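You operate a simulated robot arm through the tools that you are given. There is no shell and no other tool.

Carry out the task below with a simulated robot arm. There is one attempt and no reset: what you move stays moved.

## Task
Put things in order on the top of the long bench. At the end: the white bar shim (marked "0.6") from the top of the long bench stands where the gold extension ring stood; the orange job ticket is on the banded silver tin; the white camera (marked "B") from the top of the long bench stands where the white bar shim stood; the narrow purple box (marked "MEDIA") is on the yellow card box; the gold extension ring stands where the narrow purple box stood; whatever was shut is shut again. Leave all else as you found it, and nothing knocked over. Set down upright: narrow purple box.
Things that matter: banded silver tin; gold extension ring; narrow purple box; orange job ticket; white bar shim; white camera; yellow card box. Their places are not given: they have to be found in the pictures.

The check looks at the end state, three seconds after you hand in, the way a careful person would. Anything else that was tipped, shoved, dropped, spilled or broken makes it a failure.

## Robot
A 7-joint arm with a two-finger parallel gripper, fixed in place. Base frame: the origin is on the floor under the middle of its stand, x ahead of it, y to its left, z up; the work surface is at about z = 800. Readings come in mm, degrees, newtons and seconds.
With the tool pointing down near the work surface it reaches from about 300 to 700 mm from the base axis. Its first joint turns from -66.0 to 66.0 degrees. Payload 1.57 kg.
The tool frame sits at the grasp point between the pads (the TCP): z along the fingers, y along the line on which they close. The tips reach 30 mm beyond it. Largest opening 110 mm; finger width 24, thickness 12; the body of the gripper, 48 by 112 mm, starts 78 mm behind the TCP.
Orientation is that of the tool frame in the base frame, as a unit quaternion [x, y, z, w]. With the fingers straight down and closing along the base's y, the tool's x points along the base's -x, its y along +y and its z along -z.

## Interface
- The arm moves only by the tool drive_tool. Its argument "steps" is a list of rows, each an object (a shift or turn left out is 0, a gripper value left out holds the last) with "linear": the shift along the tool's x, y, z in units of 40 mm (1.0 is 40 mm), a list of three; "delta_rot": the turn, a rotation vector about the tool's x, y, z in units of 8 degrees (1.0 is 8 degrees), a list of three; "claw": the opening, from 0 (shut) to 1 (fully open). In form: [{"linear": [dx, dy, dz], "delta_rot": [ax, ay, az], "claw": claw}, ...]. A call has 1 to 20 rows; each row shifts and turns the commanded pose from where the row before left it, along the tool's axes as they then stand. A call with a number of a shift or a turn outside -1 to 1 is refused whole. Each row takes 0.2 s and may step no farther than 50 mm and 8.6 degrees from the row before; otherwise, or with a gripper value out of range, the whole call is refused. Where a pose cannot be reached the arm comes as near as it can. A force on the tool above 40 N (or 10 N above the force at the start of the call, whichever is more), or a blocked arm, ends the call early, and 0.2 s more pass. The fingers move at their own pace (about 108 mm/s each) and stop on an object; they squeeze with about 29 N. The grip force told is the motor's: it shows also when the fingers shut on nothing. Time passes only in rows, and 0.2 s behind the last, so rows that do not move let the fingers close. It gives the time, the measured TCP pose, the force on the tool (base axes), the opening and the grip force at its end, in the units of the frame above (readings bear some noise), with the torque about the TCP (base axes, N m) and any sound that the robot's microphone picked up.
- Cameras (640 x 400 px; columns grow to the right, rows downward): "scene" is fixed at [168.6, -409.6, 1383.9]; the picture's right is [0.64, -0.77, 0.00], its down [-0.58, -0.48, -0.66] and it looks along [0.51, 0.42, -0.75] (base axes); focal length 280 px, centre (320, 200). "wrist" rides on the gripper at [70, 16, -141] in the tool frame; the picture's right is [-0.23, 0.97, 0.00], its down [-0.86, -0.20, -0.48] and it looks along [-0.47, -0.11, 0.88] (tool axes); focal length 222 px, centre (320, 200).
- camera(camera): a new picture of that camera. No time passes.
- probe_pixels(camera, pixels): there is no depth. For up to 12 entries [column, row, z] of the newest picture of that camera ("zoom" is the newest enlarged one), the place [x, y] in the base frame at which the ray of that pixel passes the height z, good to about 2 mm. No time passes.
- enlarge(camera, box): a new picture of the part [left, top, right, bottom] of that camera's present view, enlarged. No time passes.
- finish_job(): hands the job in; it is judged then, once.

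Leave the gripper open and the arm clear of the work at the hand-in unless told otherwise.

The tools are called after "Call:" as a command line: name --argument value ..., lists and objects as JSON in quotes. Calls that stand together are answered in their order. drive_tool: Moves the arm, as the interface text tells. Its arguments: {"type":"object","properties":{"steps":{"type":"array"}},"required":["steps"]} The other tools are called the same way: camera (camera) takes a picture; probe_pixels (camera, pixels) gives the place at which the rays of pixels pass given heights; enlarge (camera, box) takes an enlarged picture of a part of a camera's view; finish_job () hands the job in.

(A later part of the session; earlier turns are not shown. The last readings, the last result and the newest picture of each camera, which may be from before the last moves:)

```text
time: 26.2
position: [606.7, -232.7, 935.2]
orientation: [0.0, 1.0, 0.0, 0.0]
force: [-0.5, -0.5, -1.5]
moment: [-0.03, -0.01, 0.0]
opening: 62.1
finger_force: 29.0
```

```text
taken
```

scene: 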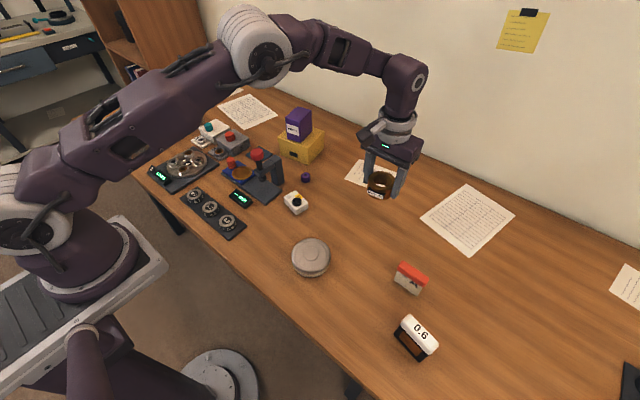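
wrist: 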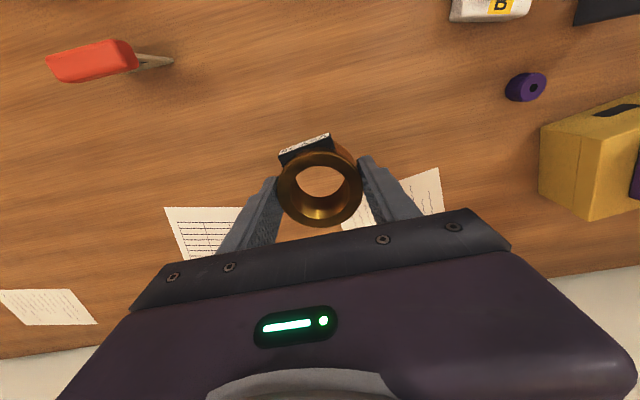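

Ring held level. Lower 96 mm, then in small steps until contact.

Call:
drive_tool --steps '[{"linear": [0, 0, 0.8]}, {"linear": [0, 0, 0.8]}, {"linear": [0, 0, 0.6]}, {"linear": [0, 0, 0.2]}, {}]'

Call:
drive_tool --steps '[{"linear": [0, 0, 0.05]}, {}]'

Call:
drive_tool --steps '[{"linear": [0, 0, 0.025]}, {}]'

Call:
drive_tool --steps '[{"linear": [0, 0, 0.025]}, {}]'

```text
time: 27.4
position: [605.3, -230.7, 837.3]
orientation: [-0.001, 1.0, 0.001, 0.0]
force: [-0.3, -0.3, -1.0]
moment: [0.01, -0.02, 0.0]
opening: 61.9
finger_force: 29.1
```

```text
time: 28.0
position: [606.2, -230.3, 836.3]
orientation: [0.0, 1.0, 0.0, 0.0]
force: [0.6, -0.3, -1.4]
moment: [0.02, -0.01, -0.05]
opening: 61.7
finger_force: 29.0
```

```text
time: 28.6
position: [607.1, -231.3, 835.6]
orientation: [0.0, 1.0, 0.0, 0.0]
force: [0.5, 0.3, -0.8]
moment: [0.01, -0.02, -0.01]
opening: 61.8
finger_force: 28.9
```

```text
time: 29.2
position: [607.1, -230.0, 836.2]
orientation: [0.0, 1.0, 0.001, -0.001]
force: [0.1, 0.0, -1.4]
moment: [0.0, -0.01, -0.03]
opening: 61.7
finger_force: 29.4
```

No clear contact yet; two more 1 mm steps.

Call:
drive_tool --steps '[{"linear": [0, 0, 0.02]}, {}]'

Call:
drive_tool --steps '[{"linear": [0, 0, 0.02]}, {}]'

```text
time: 29.8
position: [606.8, -230.5, 835.5]
orientation: [0.0, 1.0, 0.0, 0.0]
force: [-0.2, 0.1, 5.0]
moment: [0.02, 0.1, -0.05]
opening: 61.6
finger_force: 28.8
```

```text
time: 30.4
position: [607.6, -230.4, 834.4]
orientation: [0.001, 1.0, -0.001, 0.001]
force: [-2.8, 0.5, 16.9]
moment: [0.11, 0.44, -0.07]
opening: 61.7
finger_force: 28.7
```

Contact (17 N). Relax 1 mm and open, then rise 30 mm and look.

Call:
drive_tool --steps '[{"linear": [0, 0, -0.025]}, {"claw": 0.85}, {}, {}]'

Call:
drive_tool --steps '[{"linear": [0, 0, -0.5]}, {"linear": [0, 0, -0.8]}, {"linear": [0, 0, -0.8]}, {"linear": [0, 0, -0.8]}, {"linear": [0, 0, -0.8], "claw": 1}, {}]'

Call:
camera --camera "wrist"

Call:
camera --camera "scene"

```text
time: 31.4
position: [608.6, -230.1, 834.4]
orientation: [-0.001, 1.0, 0.001, 0.0]
force: [-0.2, -0.2, 0.3]
moment: [0.01, 0.04, 0.03]
opening: 93.6
finger_force: 0.1
```

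```text
time: 32.8
position: [607.6, -227.0, 982.0]
orientation: [0.001, 1.0, -0.001, -0.001]
force: [0.6, -0.8, -0.3]
moment: [0.02, 0.0, -0.01]
opening: 110.0
finger_force: 0.0
```

```text
taken
```

wrist: 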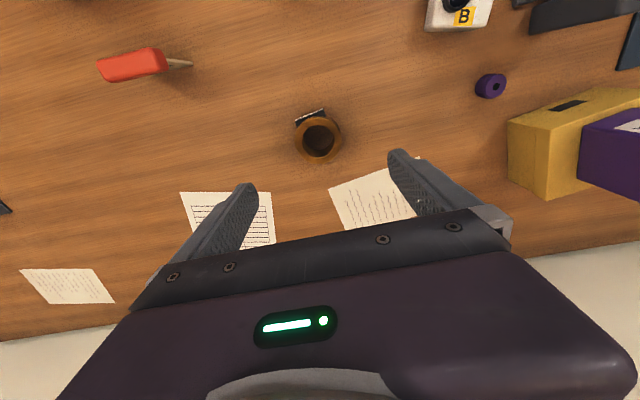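

```text
taken
```

scene: 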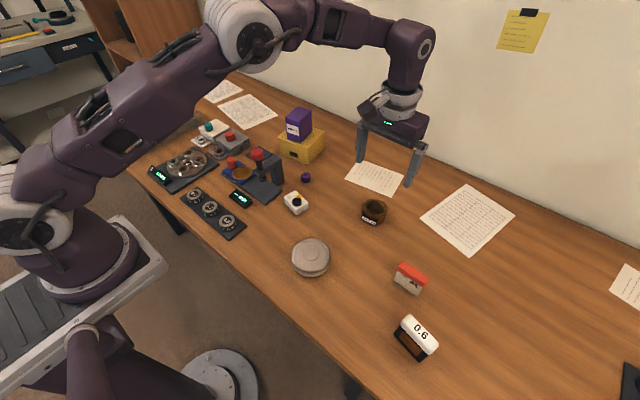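

Ring is in place at the purple box's old spot, nothing else disturbed. Now go to view the shim from close above (TCP ≈ (340,-438), z≈985).

Call:
drive_tool --steps '[{"linear": [0.74, -0.579, 0]}, {"linear": [0.74, -0.579, 0]}, {"linear": [0.74, -0.579, 0]}, {"linear": [0.74, -0.579, 0]}, {"linear": [0.74, -0.579, 0]}, {"linear": [0.74, -0.579, 0]}, {"linear": [0.74, -0.579, 0]}, {"linear": [0.74, -0.579, 0]}, {"linear": [0.74, -0.579, 0]}, {}]'

Call:
camera --camera "wrist"

Call:
enlarge --camera "wrist" --box '[240, 120, 400, 220]'

Call:
camera --camera "scene"

```text
time: 35.0
position: [342.3, -435.0, 981.9]
orientation: [0.0, 1.0, 0.0, 0.0]
force: [-0.4, -0.5, 0.1]
moment: [0.05, 0.0, -0.03]
opening: 110.0
finger_force: 0.0
```

```text
taken
```

wrist: 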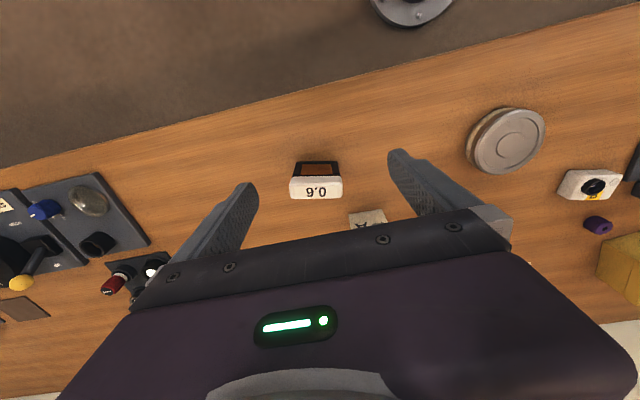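

```text
4.00 times, centred on (320, 170) of wrist
```

zoom: 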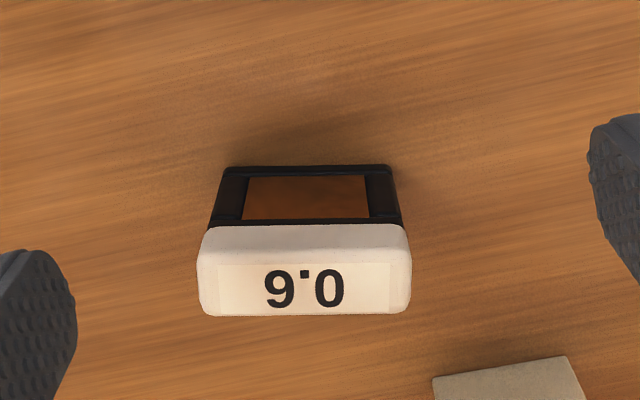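

```text
taken
```

scene: 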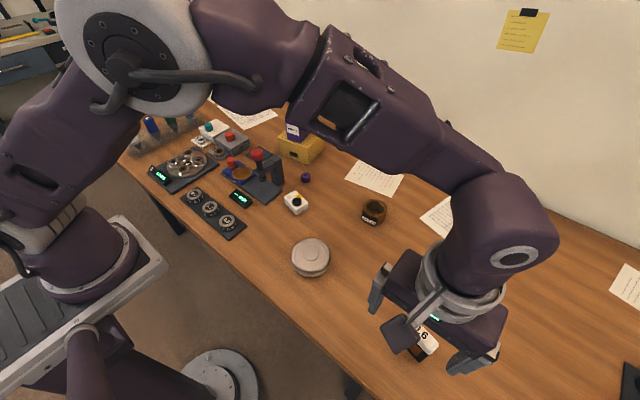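

Probe: bottom front edge (228,168), (389,166) at 800; body edges right under the bar (211,220), (400,219) at several heights; bar top corners (202,262), (407,262), (210,314), (406,312).

Call:
probe_pixels --camera "zoom" --pixels '[[228, 168, 800], [389, 166, 800], [211, 220, 850], [400, 219, 850], [211, 220, 870], [400, 219, 870], [202, 262, 870], [407, 262, 870], [210, 314, 870], [406, 312, 870], [202, 262, 890], [406, 312, 890]]'

Call:
enlarge --camera "wrist" --box '[290, 150, 350, 210]'

```text
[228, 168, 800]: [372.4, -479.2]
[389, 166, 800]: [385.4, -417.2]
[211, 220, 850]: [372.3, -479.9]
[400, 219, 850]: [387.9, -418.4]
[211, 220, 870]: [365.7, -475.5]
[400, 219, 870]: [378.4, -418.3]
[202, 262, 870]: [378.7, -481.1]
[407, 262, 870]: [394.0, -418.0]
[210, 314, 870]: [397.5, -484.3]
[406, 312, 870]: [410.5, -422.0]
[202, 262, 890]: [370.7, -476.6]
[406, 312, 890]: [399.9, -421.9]
```

```text
6.67 times, centred on (320, 180) of wrist
```

zoom: 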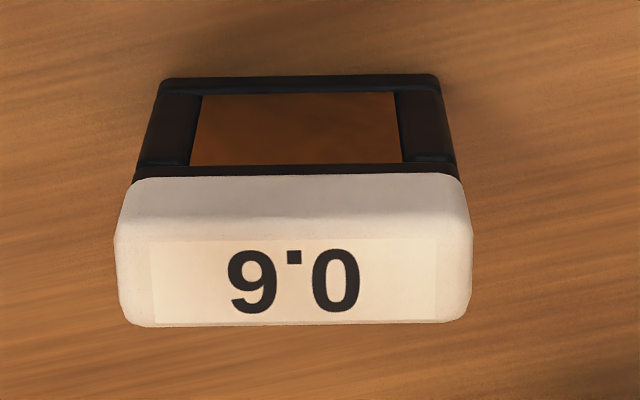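

The shim: body front face from (372.4,-479) to (385.4,-417), yaw ≈ -11°, centre ≈ (387,-450), bar underside ≈ 852, top ≈ 880. Move over it, turn -11° (tool z +1.375 in two rows), lower to z≈925 and look.

Call:
drive_tool --steps '[{"linear": [-0.585, -0.15, 0], "claw": 1}, {"linear": [-0.585, -0.15, 0]}, {"delta_rot": [0, 0, 0.6875]}, {"delta_rot": [0, 0, 0.6875]}, {"linear": [0, 0, 0.7]}, {"linear": [0, 0, 0.7]}, {}]'

Call:
camera --camera "wrist"

Call:
enlarge --camera "scene" --box '[360, 230, 500, 390]'

```text
time: 36.6
position: [388.1, -451.7, 926.2]
orientation: [0.096, 0.995, 0.0, 0.0]
force: [0.6, -0.2, -0.1]
moment: [0.0, 0.01, -0.03]
opening: 110.2
finger_force: 0.1
```

```text
taken
```

wrist: 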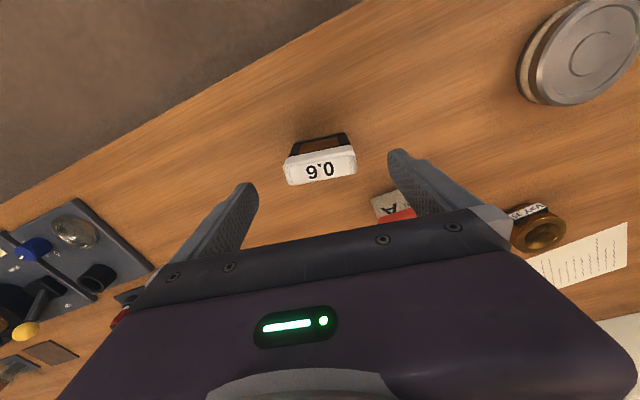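

```text
2.50 times, centred on (430, 310) of scene
```

zoom: 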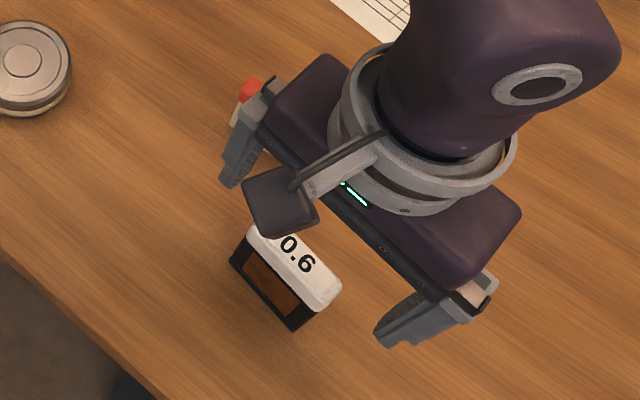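

Shim is centred between the fingers. Zoom to verify the alignment before descending.

Call:
enlarge --camera "wrist" --box '[270, 120, 370, 200]'

Call:
probe_pixels --camera "zoom" --pixels '[[320, 200, 875]]'

```text
5.00 times, centred on (320, 160) of wrist
```

zoom: 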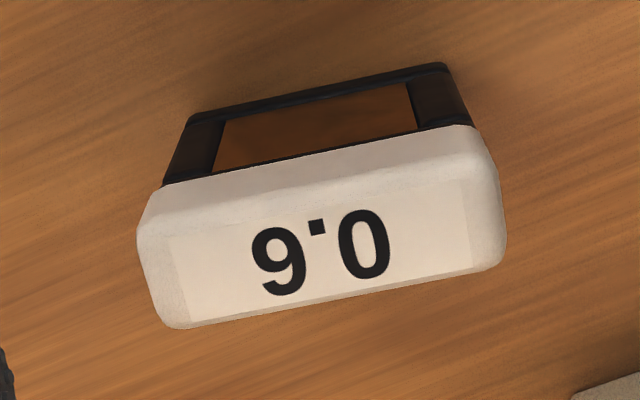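

```text
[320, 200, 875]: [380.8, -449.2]
```

Call:
probe_pixels --camera "zoom" --pixels '[[190, 117, 800], [446, 65, 800], [165, 182, 850], [472, 122, 850], [143, 225, 875], [495, 165, 875], [182, 328, 875], [500, 265, 875], [143, 225, 885], [495, 165, 885], [182, 328, 885], [500, 265, 885]]'

```text
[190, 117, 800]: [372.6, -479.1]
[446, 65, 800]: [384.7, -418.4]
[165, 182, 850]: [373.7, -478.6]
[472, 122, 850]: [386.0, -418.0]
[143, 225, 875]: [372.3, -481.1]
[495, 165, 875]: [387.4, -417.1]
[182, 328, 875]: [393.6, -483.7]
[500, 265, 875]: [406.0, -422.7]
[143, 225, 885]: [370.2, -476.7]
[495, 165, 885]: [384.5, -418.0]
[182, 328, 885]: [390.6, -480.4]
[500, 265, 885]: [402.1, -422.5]
```

Measured centre ≈ (388.5,-450.5), yaw -11.3°, matching the tool. Descend 85 mm to z≈842.

Call:
drive_tool --steps '[{"linear": [-0.03, 0, 0.6]}, {"linear": [0, 0, 0.6]}, {"linear": [0, 0, 0.6]}, {"linear": [0, 0, 0.32]}, {}]'

Call:
camera --camera "wrist"

Call:
enlarge --camera "scene" --box '[360, 230, 500, 390]'

```text
time: 37.8
position: [388.3, -451.1, 843.4]
orientation: [0.096, 0.995, 0.001, 0.0]
force: [-0.4, 0.5, -0.2]
moment: [-0.01, 0.03, 0.01]
opening: 110.2
finger_force: 0.0
```

```text
taken
```

wrist: 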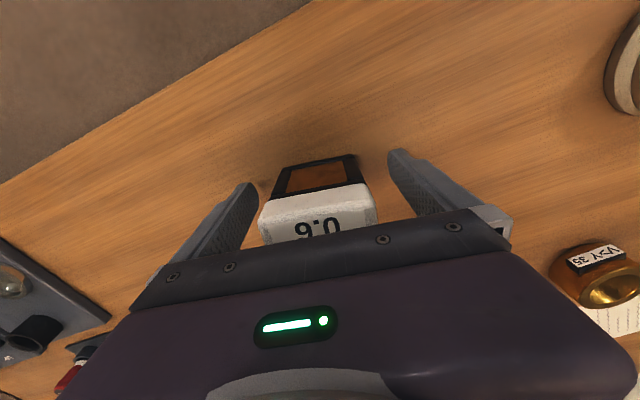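

```text
2.50 times, centred on (430, 310) of scene
```

zoom: 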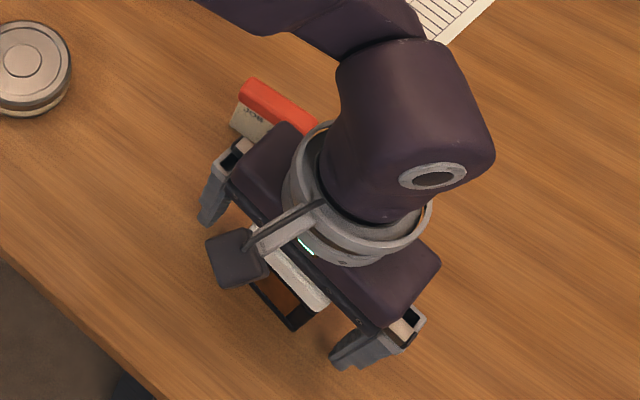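

Fingers straddle the shim lengthwise with no contact. Close now.

Call:
drive_tool --steps '[{"claw": 0}, {}, {}, {}]'

Call:
camera --camera "wrist"

```text
time: 38.8
position: [386.6, -450.7, 843.3]
orientation: [0.096, 0.995, 0.0, 0.0]
force: [0.7, -0.4, 0.0]
moment: [0.0, 0.04, 0.03]
opening: 63.8
finger_force: 29.2
```

```text
taken
```

wrist: 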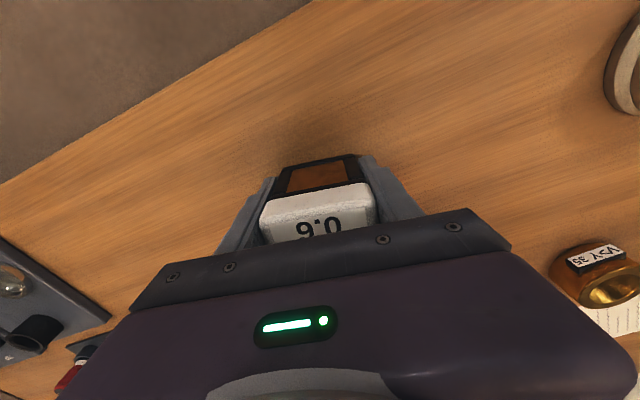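

Gripped at 63.8 mm, 29 N. Lift a little first and check that it comes free as one piece.

Call:
drive_tool --steps '[{"linear": [0, 0, -0.2]}, {"linear": [0, 0, -0.4]}, {}]'

Call:
enlarge --camera "scene" --box '[360, 230, 500, 390]'

Call:
camera --camera "wrist"

```text
time: 39.6
position: [386.5, -449.1, 867.5]
orientation: [0.095, 0.995, 0.0, 0.0]
force: [-0.3, 0.0, -1.4]
moment: [-0.02, -0.03, 0.03]
opening: 63.8
finger_force: 29.3
```

```text
2.50 times, centred on (430, 310) of scene
```

zoom: 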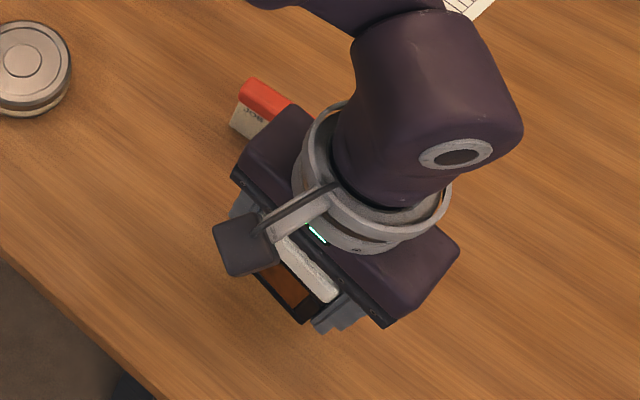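

```text
taken
```

wrist: 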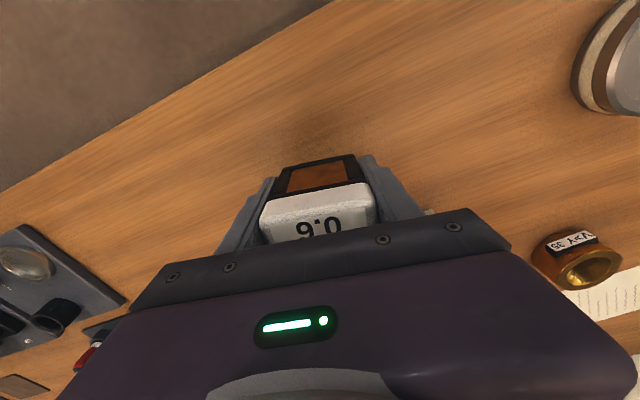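

The shim came up as one piece. Lift to z≈960, then carry to the ring's old place (645.5,-89.5).

Call:
drive_tool --steps '[{"linear": [0, 0, -0.8]}, {"linear": [0, 0, -0.8]}, {"linear": [0, 0, -0.75]}, {"linear": [-0.383, 0.84, 0]}, {"linear": [-0.383, 0.84, 0]}, {"linear": [-0.383, 0.84, 0]}, {"linear": [-0.383, 0.84, 0]}, {"linear": [-0.383, 0.84, 0]}, {"linear": [-0.383, 0.84, 0]}, {"linear": [-0.383, 0.84, 0]}, {"linear": [-0.383, 0.84, 0]}, {"linear": [-0.383, 0.84, 0]}, {"linear": [-0.383, 0.84, 0]}, {"linear": [-0.383, 0.84, 0]}, {"linear": [-0.383, 0.84, 0]}, {}]'

Call:
camera --camera "wrist"

Call:
camera --camera "scene"

Call:
enlarge --camera "scene" --box '[270, 110, 400, 220]'

```text
time: 43.0
position: [649.6, -88.3, 960.0]
orientation: [0.096, 0.995, 0.0, 0.0]
force: [0.5, -0.1, -0.6]
moment: [0.02, -0.02, 0.01]
opening: 63.9
finger_force: 28.6
```

```text
taken
```

wrist: 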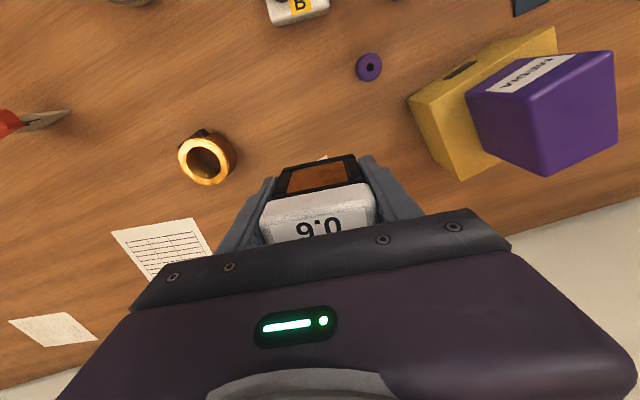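

```text
taken
```

scene: 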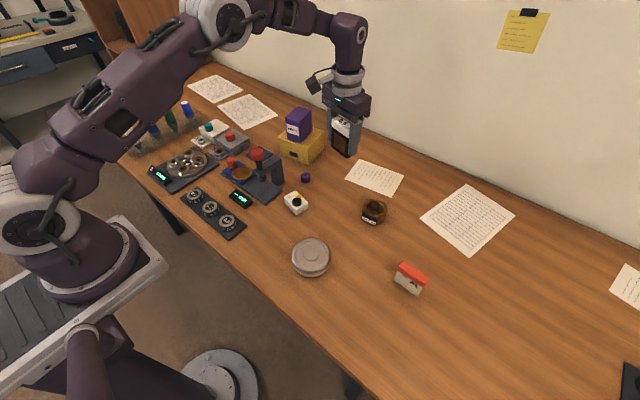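

```text
3.64 times, centred on (335, 165) of scene
```

zoom: 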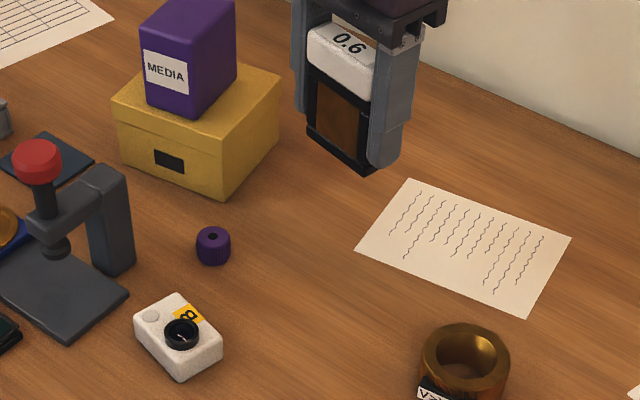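

Held steady above the spot. Lower to ~5 mm above the bench.

Call:
drive_tool --steps '[{"linear": [0, 0, 0.8]}, {"linear": [0, 0, 0.8]}, {"linear": [0, 0, 0.7]}, {"linear": [0, 0, 0.4]}, {"linear": [0, 0, 0.1]}, {}]'

Call:
enlarge --camera "scene" --box '[290, 130, 400, 220]'

Call:
drive_tool --steps '[{"linear": [0, 0, 0.05]}, {}]'

```text
time: 44.4
position: [643.8, -89.8, 847.1]
orientation: [0.095, 0.995, 0.0, 0.0]
force: [0.5, 0.2, -0.5]
moment: [-0.01, 0.01, 0.01]
opening: 63.6
finger_force: 29.1
```

```text
4.44 times, centred on (345, 175) of scene
```

zoom: 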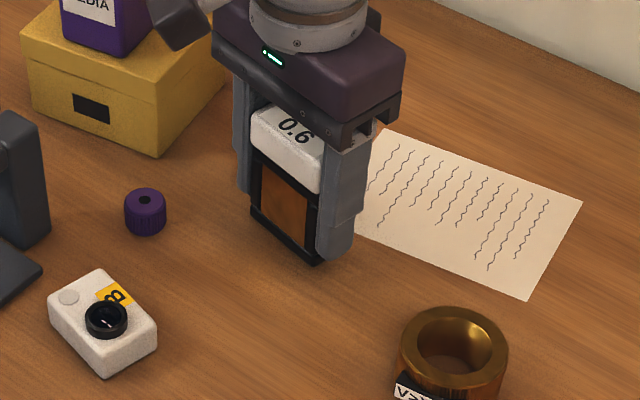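

```text
time: 45.0
position: [643.9, -88.7, 846.6]
orientation: [0.096, 0.995, 0.0, 0.0]
force: [-0.3, -0.5, 0.1]
moment: [0.02, -0.03, 0.0]
opening: 63.4
finger_force: 29.1
```

Continue down: 2 mm then 1 mm steps until contact.

Call:
drive_tool --steps '[{"linear": [0, 0, 0.05]}, {}]'

Call:
drive_tool --steps '[{"linear": [0, 0, 0.025]}, {}]'

Call:
drive_tool --steps '[{"linear": [0, 0, 0.02]}, {}]'

Call:
drive_tool --steps '[{"linear": [0, 0, 0.02]}, {}]'

```text
time: 45.6
position: [644.9, -90.1, 845.7]
orientation: [0.096, 0.995, -0.001, 0.001]
force: [0.3, 1.0, 0.0]
moment: [-0.02, 0.01, 0.0]
opening: 63.9
finger_force: 29.2
```

```text
time: 46.2
position: [646.6, -88.8, 842.6]
orientation: [0.096, 0.995, 0.001, 0.0]
force: [-2.0, 0.2, 4.8]
moment: [0.04, 0.06, 0.0]
opening: 63.8
finger_force: 28.9
```

```text
time: 46.8
position: [646.3, -89.4, 842.9]
orientation: [0.095, 0.995, 0.001, 0.0]
force: [-3.2, 3.2, 12.4]
moment: [0.1, 0.17, -0.06]
opening: 63.6
finger_force: 29.1
```

```text
time: 47.4
position: [647.0, -89.7, 842.3]
orientation: [0.096, 0.995, -0.001, 0.002]
force: [-0.3, 4.2, 24.2]
moment: [0.13, 0.1, -0.09]
opening: 64.1
finger_force: 28.6
```

Contact (24 N). Relax 1.5 mm, open, then rise straight up.

Call:
drive_tool --steps '[{"linear": [0, 0, -0.035]}, {}, {"claw": 0.85}, {}, {}]'

Call:
enlarge --camera "scene" --box '[290, 130, 400, 220]'

Call:
camera --camera "wrist"

```text
time: 48.6
position: [646.3, -90.2, 844.3]
orientation: [0.096, 0.995, 0.0, 0.0]
force: [0.0, -0.7, 0.7]
moment: [0.01, 0.01, -0.01]
opening: 93.4
finger_force: 0.0
```

```text
4.44 times, centred on (345, 175) of scene
```

zoom: 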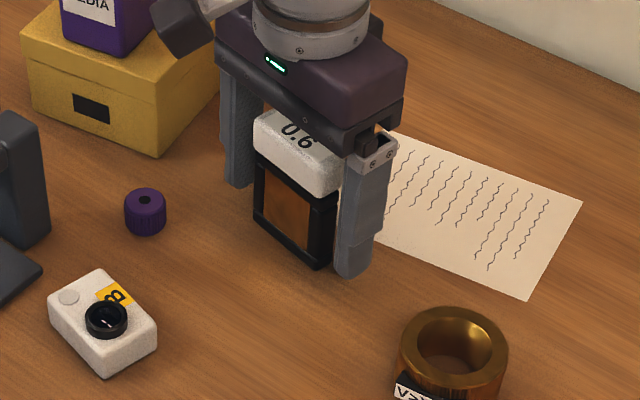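

```text
taken
```

wrist: 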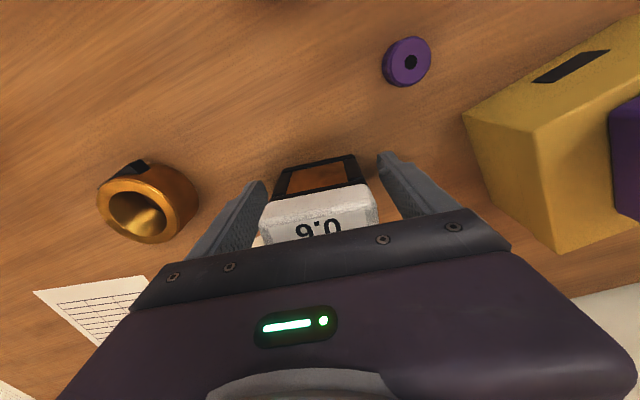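

Shim stands freely. Rise 140 mm straight up, then move to view camera B.

Call:
drive_tool --steps '[{"linear": [0, 0, -0.4]}, {"linear": [0, 0, -0.8]}, {"linear": [0, 0, -0.8]}, {"linear": [0, 0, -0.8]}, {"linear": [0, 0, -0.7], "claw": 1}, {"linear": [0.925, 0.16, 0]}, {"linear": [0.925, 0.16, 0]}, {"linear": [0.925, 0.16, 0]}, {"linear": [0.925, 0.16, 0]}, {"linear": [0.925, 0.16, 0]}, {"linear": [0.925, 0.16, 0]}, {}]'

Call:
camera --camera "wrist"

Call:
camera --camera "scene"

Call:
enlarge --camera "wrist" --box '[240, 110, 400, 210]'

Call:
enlarge --camera "scene" --box '[290, 110, 420, 230]'

```text
time: 51.2
position: [434.6, -10.2, 982.9]
orientation: [0.095, 0.995, 0.0, 0.0]
force: [0.6, 0.1, 0.4]
moment: [0.01, 0.03, 0.01]
opening: 110.2
finger_force: 0.1
```

```text
taken
```

wrist: 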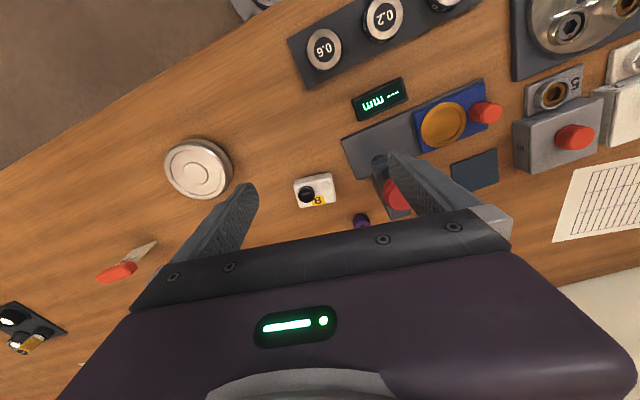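

```text
taken
```

scene: 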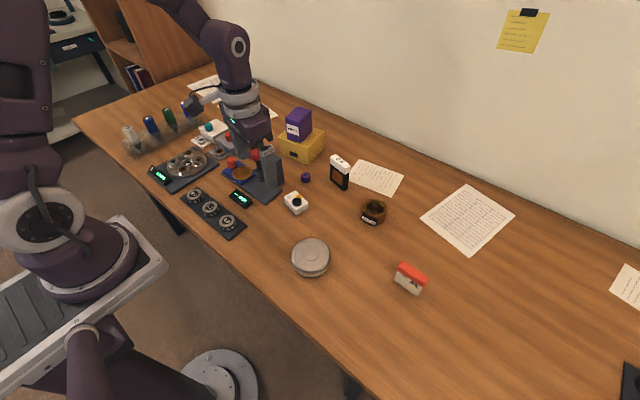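

```text
4.00 times, centred on (320, 160) of wrist
```

zoom: 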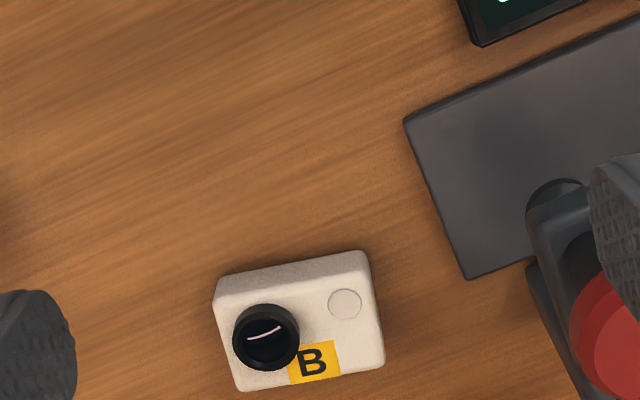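

```text
3.33 times, centred on (355, 170) of scene
```

zoom: 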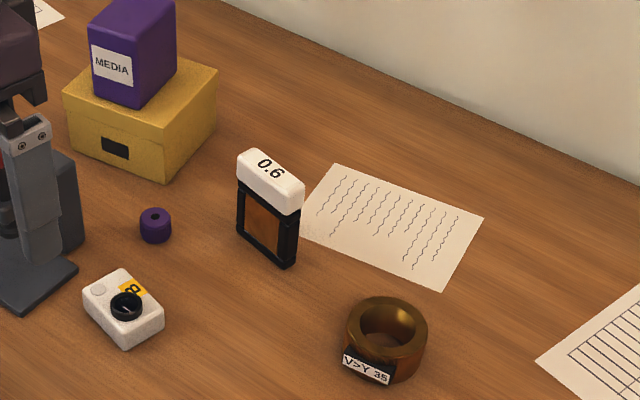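

Shim and ring placements look right. Now probe camera B corners (top: (217,303), (372,272), (384,365), (240,390); bottom edge (216,281), (363,251)), and the nearby device's plate corners (468,278), (405,120) and knob.

Call:
probe_pixels --camera "zoom" --pixels '[[216, 281, 800], [363, 251, 800], [217, 303, 820], [372, 272, 820], [384, 365, 820], [240, 390, 820], [266, 337, 830], [468, 278, 805], [405, 120, 805], [534, 285, 805], [612, 325, 900], [612, 325, 880]]'

Call:
enlarge --camera "scene" --box '[215, 130, 325, 220]'

```text
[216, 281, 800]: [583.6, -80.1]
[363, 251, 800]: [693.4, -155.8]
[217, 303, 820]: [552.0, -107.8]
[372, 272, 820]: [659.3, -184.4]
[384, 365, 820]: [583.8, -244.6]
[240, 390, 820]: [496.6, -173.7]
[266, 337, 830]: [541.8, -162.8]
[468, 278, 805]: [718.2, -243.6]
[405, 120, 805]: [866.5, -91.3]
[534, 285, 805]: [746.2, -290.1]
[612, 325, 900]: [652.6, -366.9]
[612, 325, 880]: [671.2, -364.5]
```

```text
4.44 times, centred on (270, 175) of scene
```

zoom: 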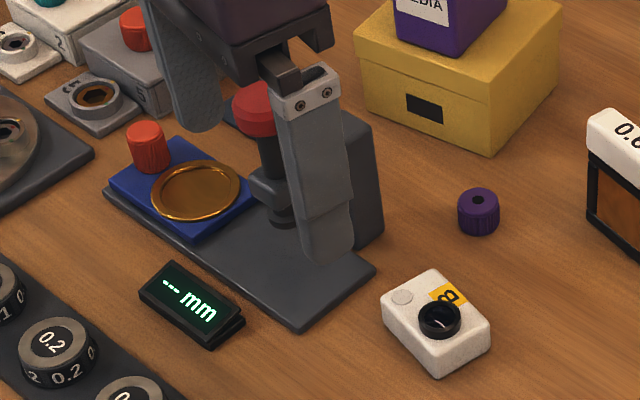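

The probe used the newer scene zoom; redo with the wrist zoom.

Call:
enlarge --camera "wrist" --box '[240, 110, 400, 210]'

Call:
probe_pixels --camera "zoom" --pixels '[[216, 281, 800], [363, 251, 800], [217, 303, 820], [372, 272, 820], [384, 365, 820], [240, 390, 820], [266, 337, 830], [468, 278, 805], [405, 120, 805], [534, 285, 805], [612, 325, 900], [612, 325, 880]]'

```text
4.00 times, centred on (320, 160) of wrist
```

zoom: 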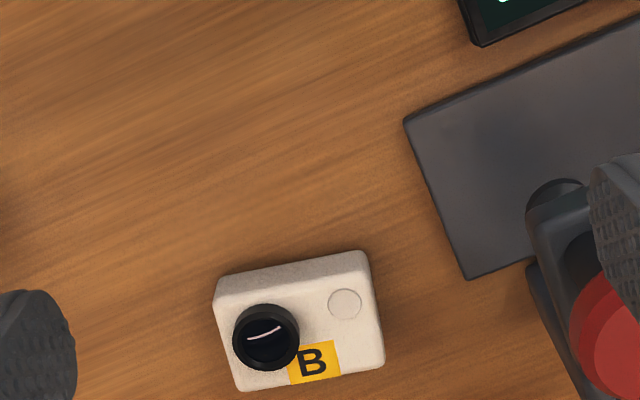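

```text
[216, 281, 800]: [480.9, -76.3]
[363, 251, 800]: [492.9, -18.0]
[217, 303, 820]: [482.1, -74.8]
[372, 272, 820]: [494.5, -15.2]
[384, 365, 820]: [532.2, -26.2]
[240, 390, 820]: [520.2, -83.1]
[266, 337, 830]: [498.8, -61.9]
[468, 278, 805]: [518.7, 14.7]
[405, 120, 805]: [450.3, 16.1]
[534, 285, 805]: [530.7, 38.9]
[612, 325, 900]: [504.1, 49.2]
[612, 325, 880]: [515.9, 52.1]
```

Camera B: centre ≈ (507,-49.5), ~60×39 mm, yaw ≈ -12° (same as the tool now). Device plate edge is at y≈15, so I'll preset the opening to ~80 mm so the +y finger stays clear. Move over, lower to z≈890 and check.

Call:
drive_tool --steps '[{"linear": [-0.653, -0.214, 0], "claw": 0.73}, {"linear": [-0.653, -0.214, 0]}, {"linear": [-0.653, -0.214, 0]}, {"linear": [0, 0, 0.8]}, {"linear": [0, 0, 0.8]}, {"linear": [0, 0, 0.7]}, {}]'

Call:
camera --camera "wrist"

Call:
enlarge --camera "scene" --box '[225, 120, 345, 220]'

```text
time: 52.8
position: [503.4, -51.9, 888.6]
orientation: [0.095, 0.995, 0.0, -0.001]
force: [1.0, 0.1, -0.2]
moment: [-0.01, 0.01, -0.03]
opening: 80.3
finger_force: 0.0
```

```text
taken
```

wrist: 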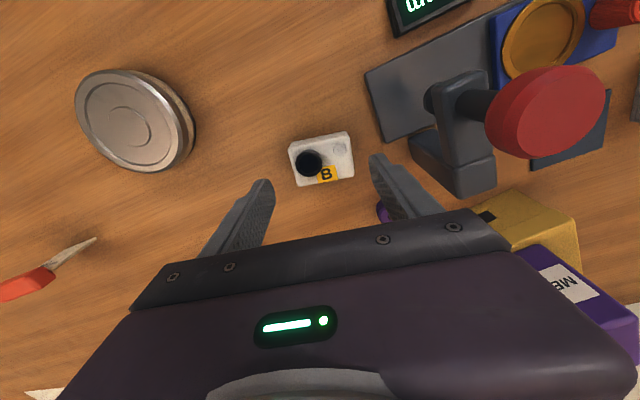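

```text
4.00 times, centred on (285, 170) of scene
```

zoom: 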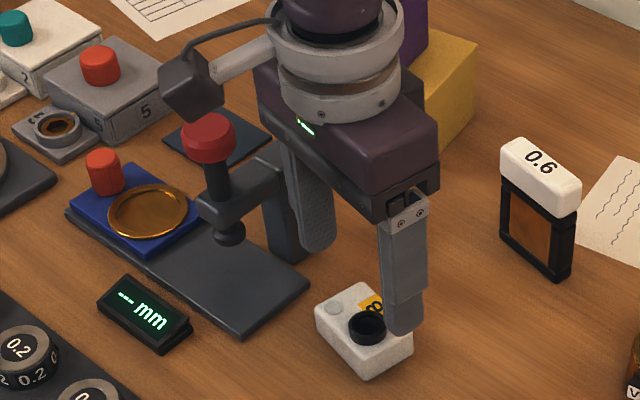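

Let me check the red knob's height (scene (257.5,153), wrist (545,112)) for clearance, and re-measure camera B from here.

Call:
probe_pixels --camera "scene" --pixels '[[257.5, 153, 860], [257.5, 153, 880], [257.5, 153, 900], [257.5, 153, 920]]'

Call:
probe_pixels --camera "wrist" --pixels '[[550, 112, 860], [550, 112, 880], [550, 112, 900], [550, 112, 920]]'

Call:
enlarge --camera "wrist" --box '[270, 110, 430, 210]'

Call:
drive_tool --steps '[{}]'

```text
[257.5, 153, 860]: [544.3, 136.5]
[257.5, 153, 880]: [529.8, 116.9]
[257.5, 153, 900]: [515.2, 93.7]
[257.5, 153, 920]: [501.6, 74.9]
```

```text
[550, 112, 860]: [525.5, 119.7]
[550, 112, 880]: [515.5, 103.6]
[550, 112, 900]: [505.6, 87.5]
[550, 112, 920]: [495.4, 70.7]
```

```text
4.00 times, centred on (350, 160) of wrist
```

zoom: 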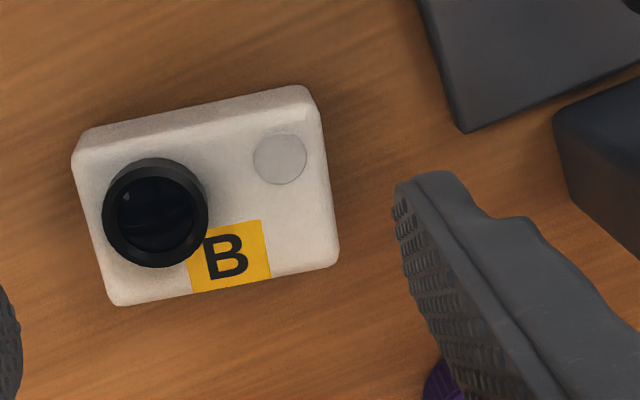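

```text
time: 53.2
position: [504.4, -51.2, 890.2]
orientation: [0.096, 0.995, 0.0, 0.0]
force: [0.2, 0.3, -0.4]
moment: [-0.03, -0.02, 0.01]
opening: 80.3
finger_force: 0.1
```

Call:
probe_pixels --camera "zoom" --pixels '[[84, 132, 800], [308, 86, 800], [74, 160, 820], [322, 108, 820], [338, 262, 820], [114, 304, 820], [464, 131, 806], [556, 115, 806]]'

Call:
drive_tool --steps '[{}]'

```text
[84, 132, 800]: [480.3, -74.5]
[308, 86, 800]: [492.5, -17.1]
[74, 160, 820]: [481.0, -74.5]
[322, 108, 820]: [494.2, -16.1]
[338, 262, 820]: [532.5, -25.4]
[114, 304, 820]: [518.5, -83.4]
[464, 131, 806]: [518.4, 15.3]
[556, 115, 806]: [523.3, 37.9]
```

```text
time: 53.6
position: [504.6, -52.3, 889.4]
orientation: [0.096, 0.995, -0.001, 0.0]
force: [0.3, 0.8, 0.2]
moment: [-0.01, 0.01, 0.01]
opening: 80.1
finger_force: 0.2
```

Camera centre (506.6,-49.9); TCP reads ≈ (504.2,-51.8), so shift slightly (+2.4,+1.9) and descend 56 mm to z≈834.

Call:
drive_tool --steps '[{"linear": [-0.05, 0.055, 0.5]}, {"linear": [0, 0, 0.5]}, {"linear": [0, 0, 0.3]}, {"linear": [0, 0, 0.08]}, {}]'

Call:
camera --camera "wrist"

Call:
enlarge --camera "scene" --box '[245, 140, 345, 225]'

```text
time: 54.8
position: [509.3, -49.2, 836.1]
orientation: [0.096, 0.995, 0.0, -0.001]
force: [-0.1, -0.1, 0.0]
moment: [0.01, -0.03, 0.02]
opening: 80.5
finger_force: 0.1
```

```text
taken
```

wrist: 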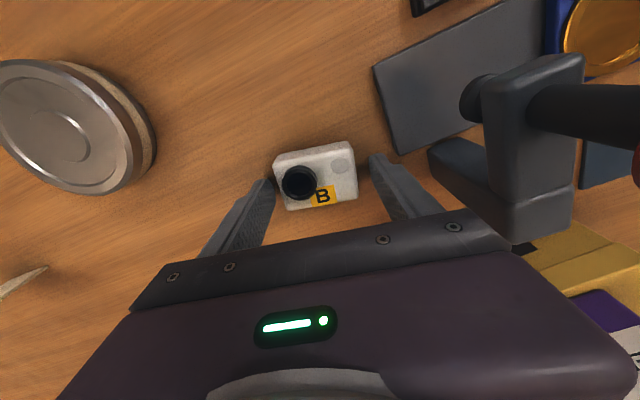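

```text
4.71 times, centred on (295, 182) of scene
```

zoom: 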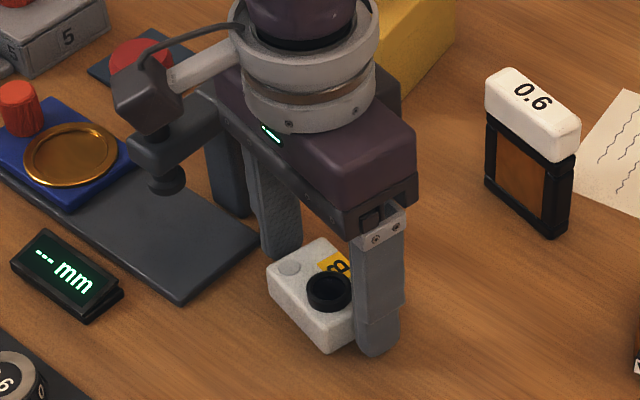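

Fingers straddle camera B with good clearance from the device. Lower 3 mm and close.

Call:
drive_tool --steps '[{"linear": [0, 0, 0.07]}, {"claw": 0}, {}, {}, {}]'

Call:
drive_tool --steps '[{"linear": [0, 0, -0.2]}, {"linear": [0, 0, -0.3]}, {}]'

Call:
camera --camera "wrist"

Call:
enlarge --camera "scene" --box '[245, 140, 345, 225]'

```text
time: 56.0
position: [508.8, -48.4, 832.2]
orientation: [0.095, 0.995, 0.0, 0.0]
force: [-0.7, -0.5, 0.2]
moment: [0.02, 0.05, 0.0]
opening: 59.0
finger_force: 29.1
```

```text
time: 56.8
position: [508.8, -48.6, 852.8]
orientation: [0.095, 0.995, 0.0, 0.0]
force: [-0.7, 0.0, -0.4]
moment: [-0.02, -0.02, -0.01]
opening: 59.3
finger_force: 29.0
```

```text
taken
```

wrist: 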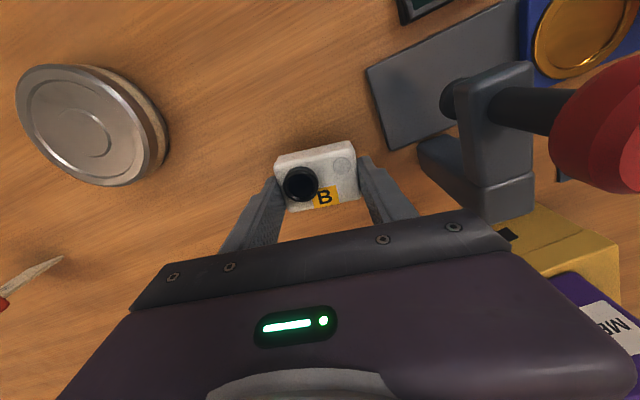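

```text
4.71 times, centred on (295, 182) of scene
```

zoom: 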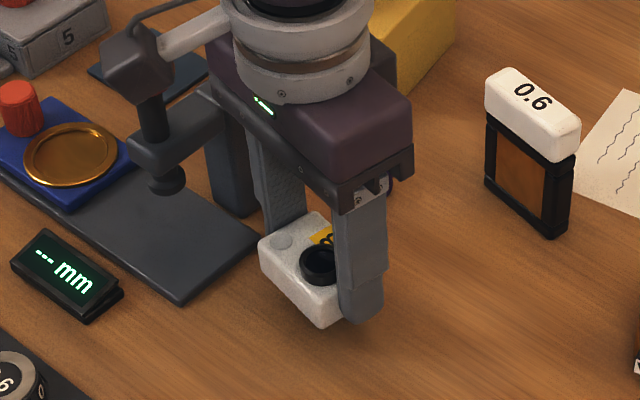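

Camera held level. Lift 100 mm more and carry to the shim's old place (388.5,-450.5).

Call:
drive_tool --steps '[{"linear": [0, 0, -0.7]}, {"linear": [0, 0, -0.9]}, {"linear": [0, 0, -0.9]}, {"linear": [0.083, -0.872, 0]}, {"linear": [0.083, -0.872, 0]}, {"linear": [0.083, -0.872, 0]}, {"linear": [0.083, -0.872, 0]}, {"linear": [0.083, -0.872, 0]}, {"linear": [0.083, -0.872, 0]}, {"linear": [0.083, -0.872, 0]}, {"linear": [0.083, -0.872, 0]}, {"linear": [0.083, -0.872, 0]}, {"linear": [0.083, -0.872, 0]}, {"linear": [0.083, -0.872, 0]}, {"linear": [0.083, -0.872, 0]}, {}]'

Call:
camera --camera "wrist"

Call:
camera --camera "scene"

Call:
drive_tool --steps '[{}]'

```text
time: 60.2
position: [390.4, -453.6, 950.6]
orientation: [0.096, 0.995, 0.0, 0.0]
force: [-0.2, -0.1, -0.5]
moment: [0.01, 0.0, -0.01]
opening: 59.3
finger_force: 28.7
```

```text
taken
```

wrist: 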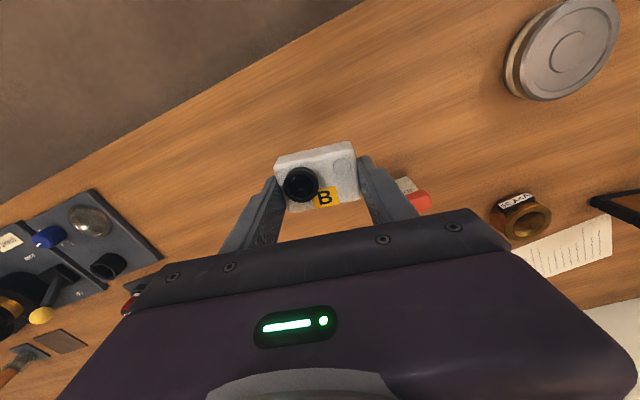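

```text
taken
```

scene: 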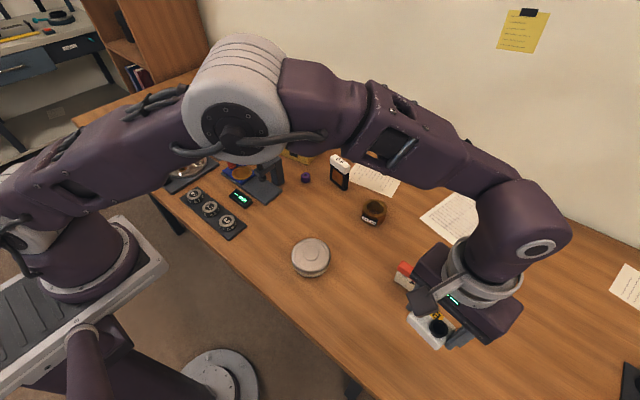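

```text
time: 60.6
position: [391.3, -453.8, 950.5]
orientation: [0.096, 0.995, 0.0, 0.0]
force: [-0.3, -0.6, -1.0]
moment: [0.03, -0.02, -0.01]
opening: 59.2
finger_force: 29.2
```

Slight correction +2 mm in y, then lower to ~5 mm above the bench.

Call:
drive_tool --steps '[{"linear": [0, 0.05, 0.8]}, {"linear": [0, 0, 0.8]}, {"linear": [0, 0, 0.7]}, {"linear": [0, 0, 0.4]}, {"linear": [0, 0, 0.1]}, {}]'

Call:
drive_tool --steps '[{"linear": [0, 0, 0.05]}, {}]'

Call:
drive_tool --steps '[{"linear": [0, 0, 0.04]}, {}]'

Call:
drive_tool --steps '[{"linear": [0, 0, 0.025]}, {}]'

```text
time: 62.0
position: [392.6, -451.1, 839.7]
orientation: [0.096, 0.995, 0.0, -0.001]
force: [-0.1, 0.1, -1.0]
moment: [0.02, 0.0, 0.0]
opening: 59.3
finger_force: 28.8
```

```text
time: 62.6
position: [391.9, -451.0, 838.4]
orientation: [0.096, 0.995, 0.001, 0.0]
force: [-0.1, -0.6, -1.4]
moment: [0.01, -0.02, 0.0]
opening: 59.3
finger_force: 28.9
```

```text
time: 63.2
position: [392.1, -450.7, 838.5]
orientation: [0.096, 0.995, -0.001, 0.0]
force: [0.3, 0.8, -1.5]
moment: [-0.01, -0.01, 0.01]
opening: 59.3
finger_force: 28.7
```

```text
time: 63.8
position: [391.8, -450.6, 835.6]
orientation: [0.095, 0.995, -0.001, 0.0]
force: [0.5, 0.2, -0.9]
moment: [0.0, 0.0, 0.02]
opening: 59.5
finger_force: 29.0
```

No contact yet; keep stepping 1 mm.

Call:
drive_tool --steps '[{"linear": [0, 0, 0.025]}, {}]'

Call:
drive_tool --steps '[{"linear": [0, 0, 0.025]}, {}]'

Call:
drive_tool --steps '[{"linear": [0, 0, 0.025]}, {}]'

Call:
drive_tool --steps '[{"linear": [0, 0, 0.02]}, {}]'

```text
time: 64.4
position: [391.3, -449.7, 834.3]
orientation: [0.096, 0.995, 0.0, 0.0]
force: [0.4, 0.4, -0.2]
moment: [-0.02, 0.01, -0.02]
opening: 59.3
finger_force: 28.8
```

```text
time: 65.0
position: [390.5, -449.8, 833.8]
orientation: [0.096, 0.995, 0.0, 0.0]
force: [0.1, 0.7, -1.1]
moment: [-0.01, 0.01, 0.03]
opening: 59.1
finger_force: 28.4
```

```text
time: 65.6
position: [391.4, -449.6, 832.8]
orientation: [0.096, 0.995, 0.0, 0.0]
force: [0.1, -0.2, -0.8]
moment: [0.01, -0.01, -0.01]
opening: 59.1
finger_force: 29.0
```

```text
time: 66.2
position: [390.7, -451.0, 833.9]
orientation: [0.096, 0.995, 0.0, 0.0]
force: [-2.6, 3.5, 12.2]
moment: [0.21, 0.12, -0.03]
opening: 59.2
finger_force: 29.5
```

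Contact (12 N). Relax 0.8 mm, open to ~85 mm, then rise and check.

Call:
drive_tool --steps '[{"linear": [0, 0, -0.02]}, {"claw": 0.78}, {}, {}]'

Call:
drive_tool --steps '[{"linear": [0, 0, -0.4]}, {"linear": [0, 0, -0.8]}, {"linear": [0, 0, -0.8]}, {"linear": [0, 0, -0.8]}, {"linear": [0, 0, -0.9], "claw": 1}, {}]'

Call:
camera --camera "wrist"

Call:
camera --camera "scene"

```text
time: 67.2
position: [391.3, -452.2, 832.7]
orientation: [0.095, 0.995, 0.0, 0.0]
force: [0.5, 0.1, -0.6]
moment: [-0.01, -0.01, 0.02]
opening: 85.8
finger_force: 0.1
```

```text
time: 68.6
position: [391.2, -451.2, 982.2]
orientation: [0.096, 0.995, -0.001, 0.0]
force: [-0.5, -0.4, -0.3]
moment: [-0.04, -0.03, 0.01]
opening: 110.1
finger_force: 0.0
```

```text
taken
```

wrist: 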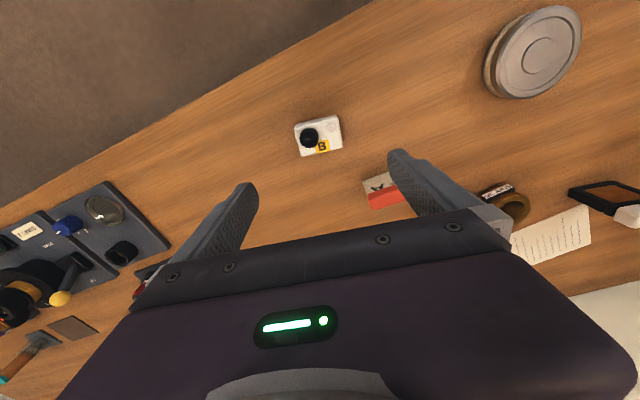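

```text
taken
```

scene: 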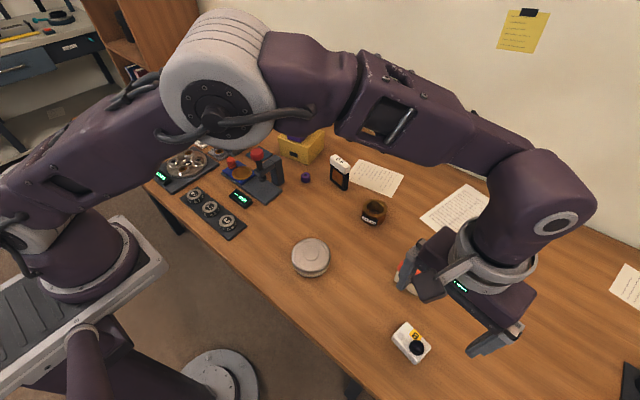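

Camera B is in the shim's old place. Now the ticket: turn to yaw ≈ -7° and move to view it closely.

Call:
drive_tool --steps '[{"delta_rot": [0, 0, -0.5]}, {"linear": [-0.213, 0.787, 0]}, {"linear": [-0.213, 0.787, 0]}, {"linear": [-0.213, 0.787, 0]}, {}]'

Call:
camera --camera "wrist"

Call:
enlarge --camera "wrist" --box '[270, 130, 380, 210]'

```text
time: 69.8
position: [426.5, -358.6, 981.0]
orientation: [0.062, 0.998, -0.001, 0.0]
force: [-0.1, 0.5, -0.5]
moment: [0.01, -0.04, -0.03]
opening: 110.1
finger_force: 0.0
```

```text
taken
```

wrist: 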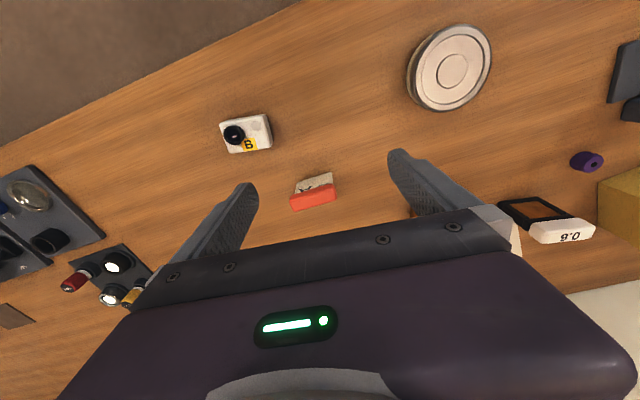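

```text
5.00 times, centred on (325, 170) of wrist
```

zoom: 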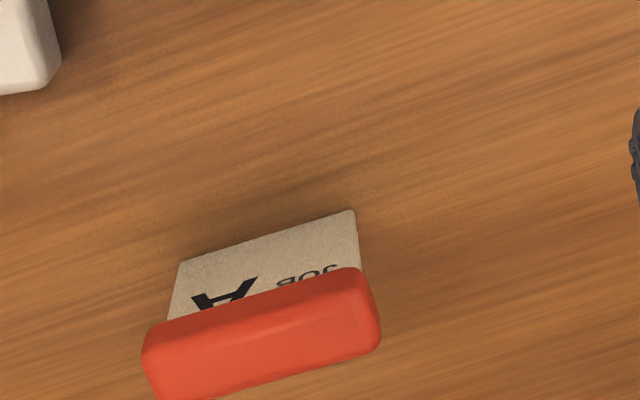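

Probe ticket: bottom edge (179,262), (354,210) at 800; body edge under bar (168,320), (361,268); bar corners (145,340), (362,270), (158,397), (379,340).

Call:
probe_pixels --camera "zoom" --pixels '[[179, 262, 800], [354, 210, 800], [168, 320, 830], [361, 268, 830], [168, 320, 840], [361, 268, 840], [143, 350, 850], [368, 275, 850], [158, 397, 850], [379, 340, 850], [158, 397, 840], [379, 340, 840]]'

Call:
enlarge --camera "scene" --box '[380, 240, 450, 300]'

```text
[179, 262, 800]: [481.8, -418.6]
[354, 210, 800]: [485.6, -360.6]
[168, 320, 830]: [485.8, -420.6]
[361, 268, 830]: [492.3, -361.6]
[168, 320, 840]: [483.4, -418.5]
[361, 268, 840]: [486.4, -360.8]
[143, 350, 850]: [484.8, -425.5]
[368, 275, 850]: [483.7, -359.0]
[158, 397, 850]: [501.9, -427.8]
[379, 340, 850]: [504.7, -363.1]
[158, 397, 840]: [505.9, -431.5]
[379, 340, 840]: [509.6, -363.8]
```

```text
6.67 times, centred on (415, 270) of scene
```

zoom: 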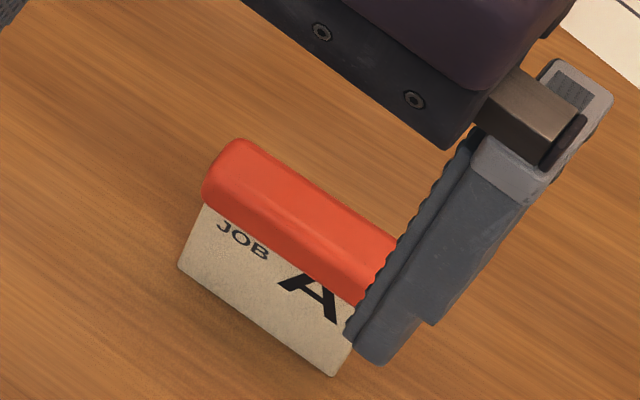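

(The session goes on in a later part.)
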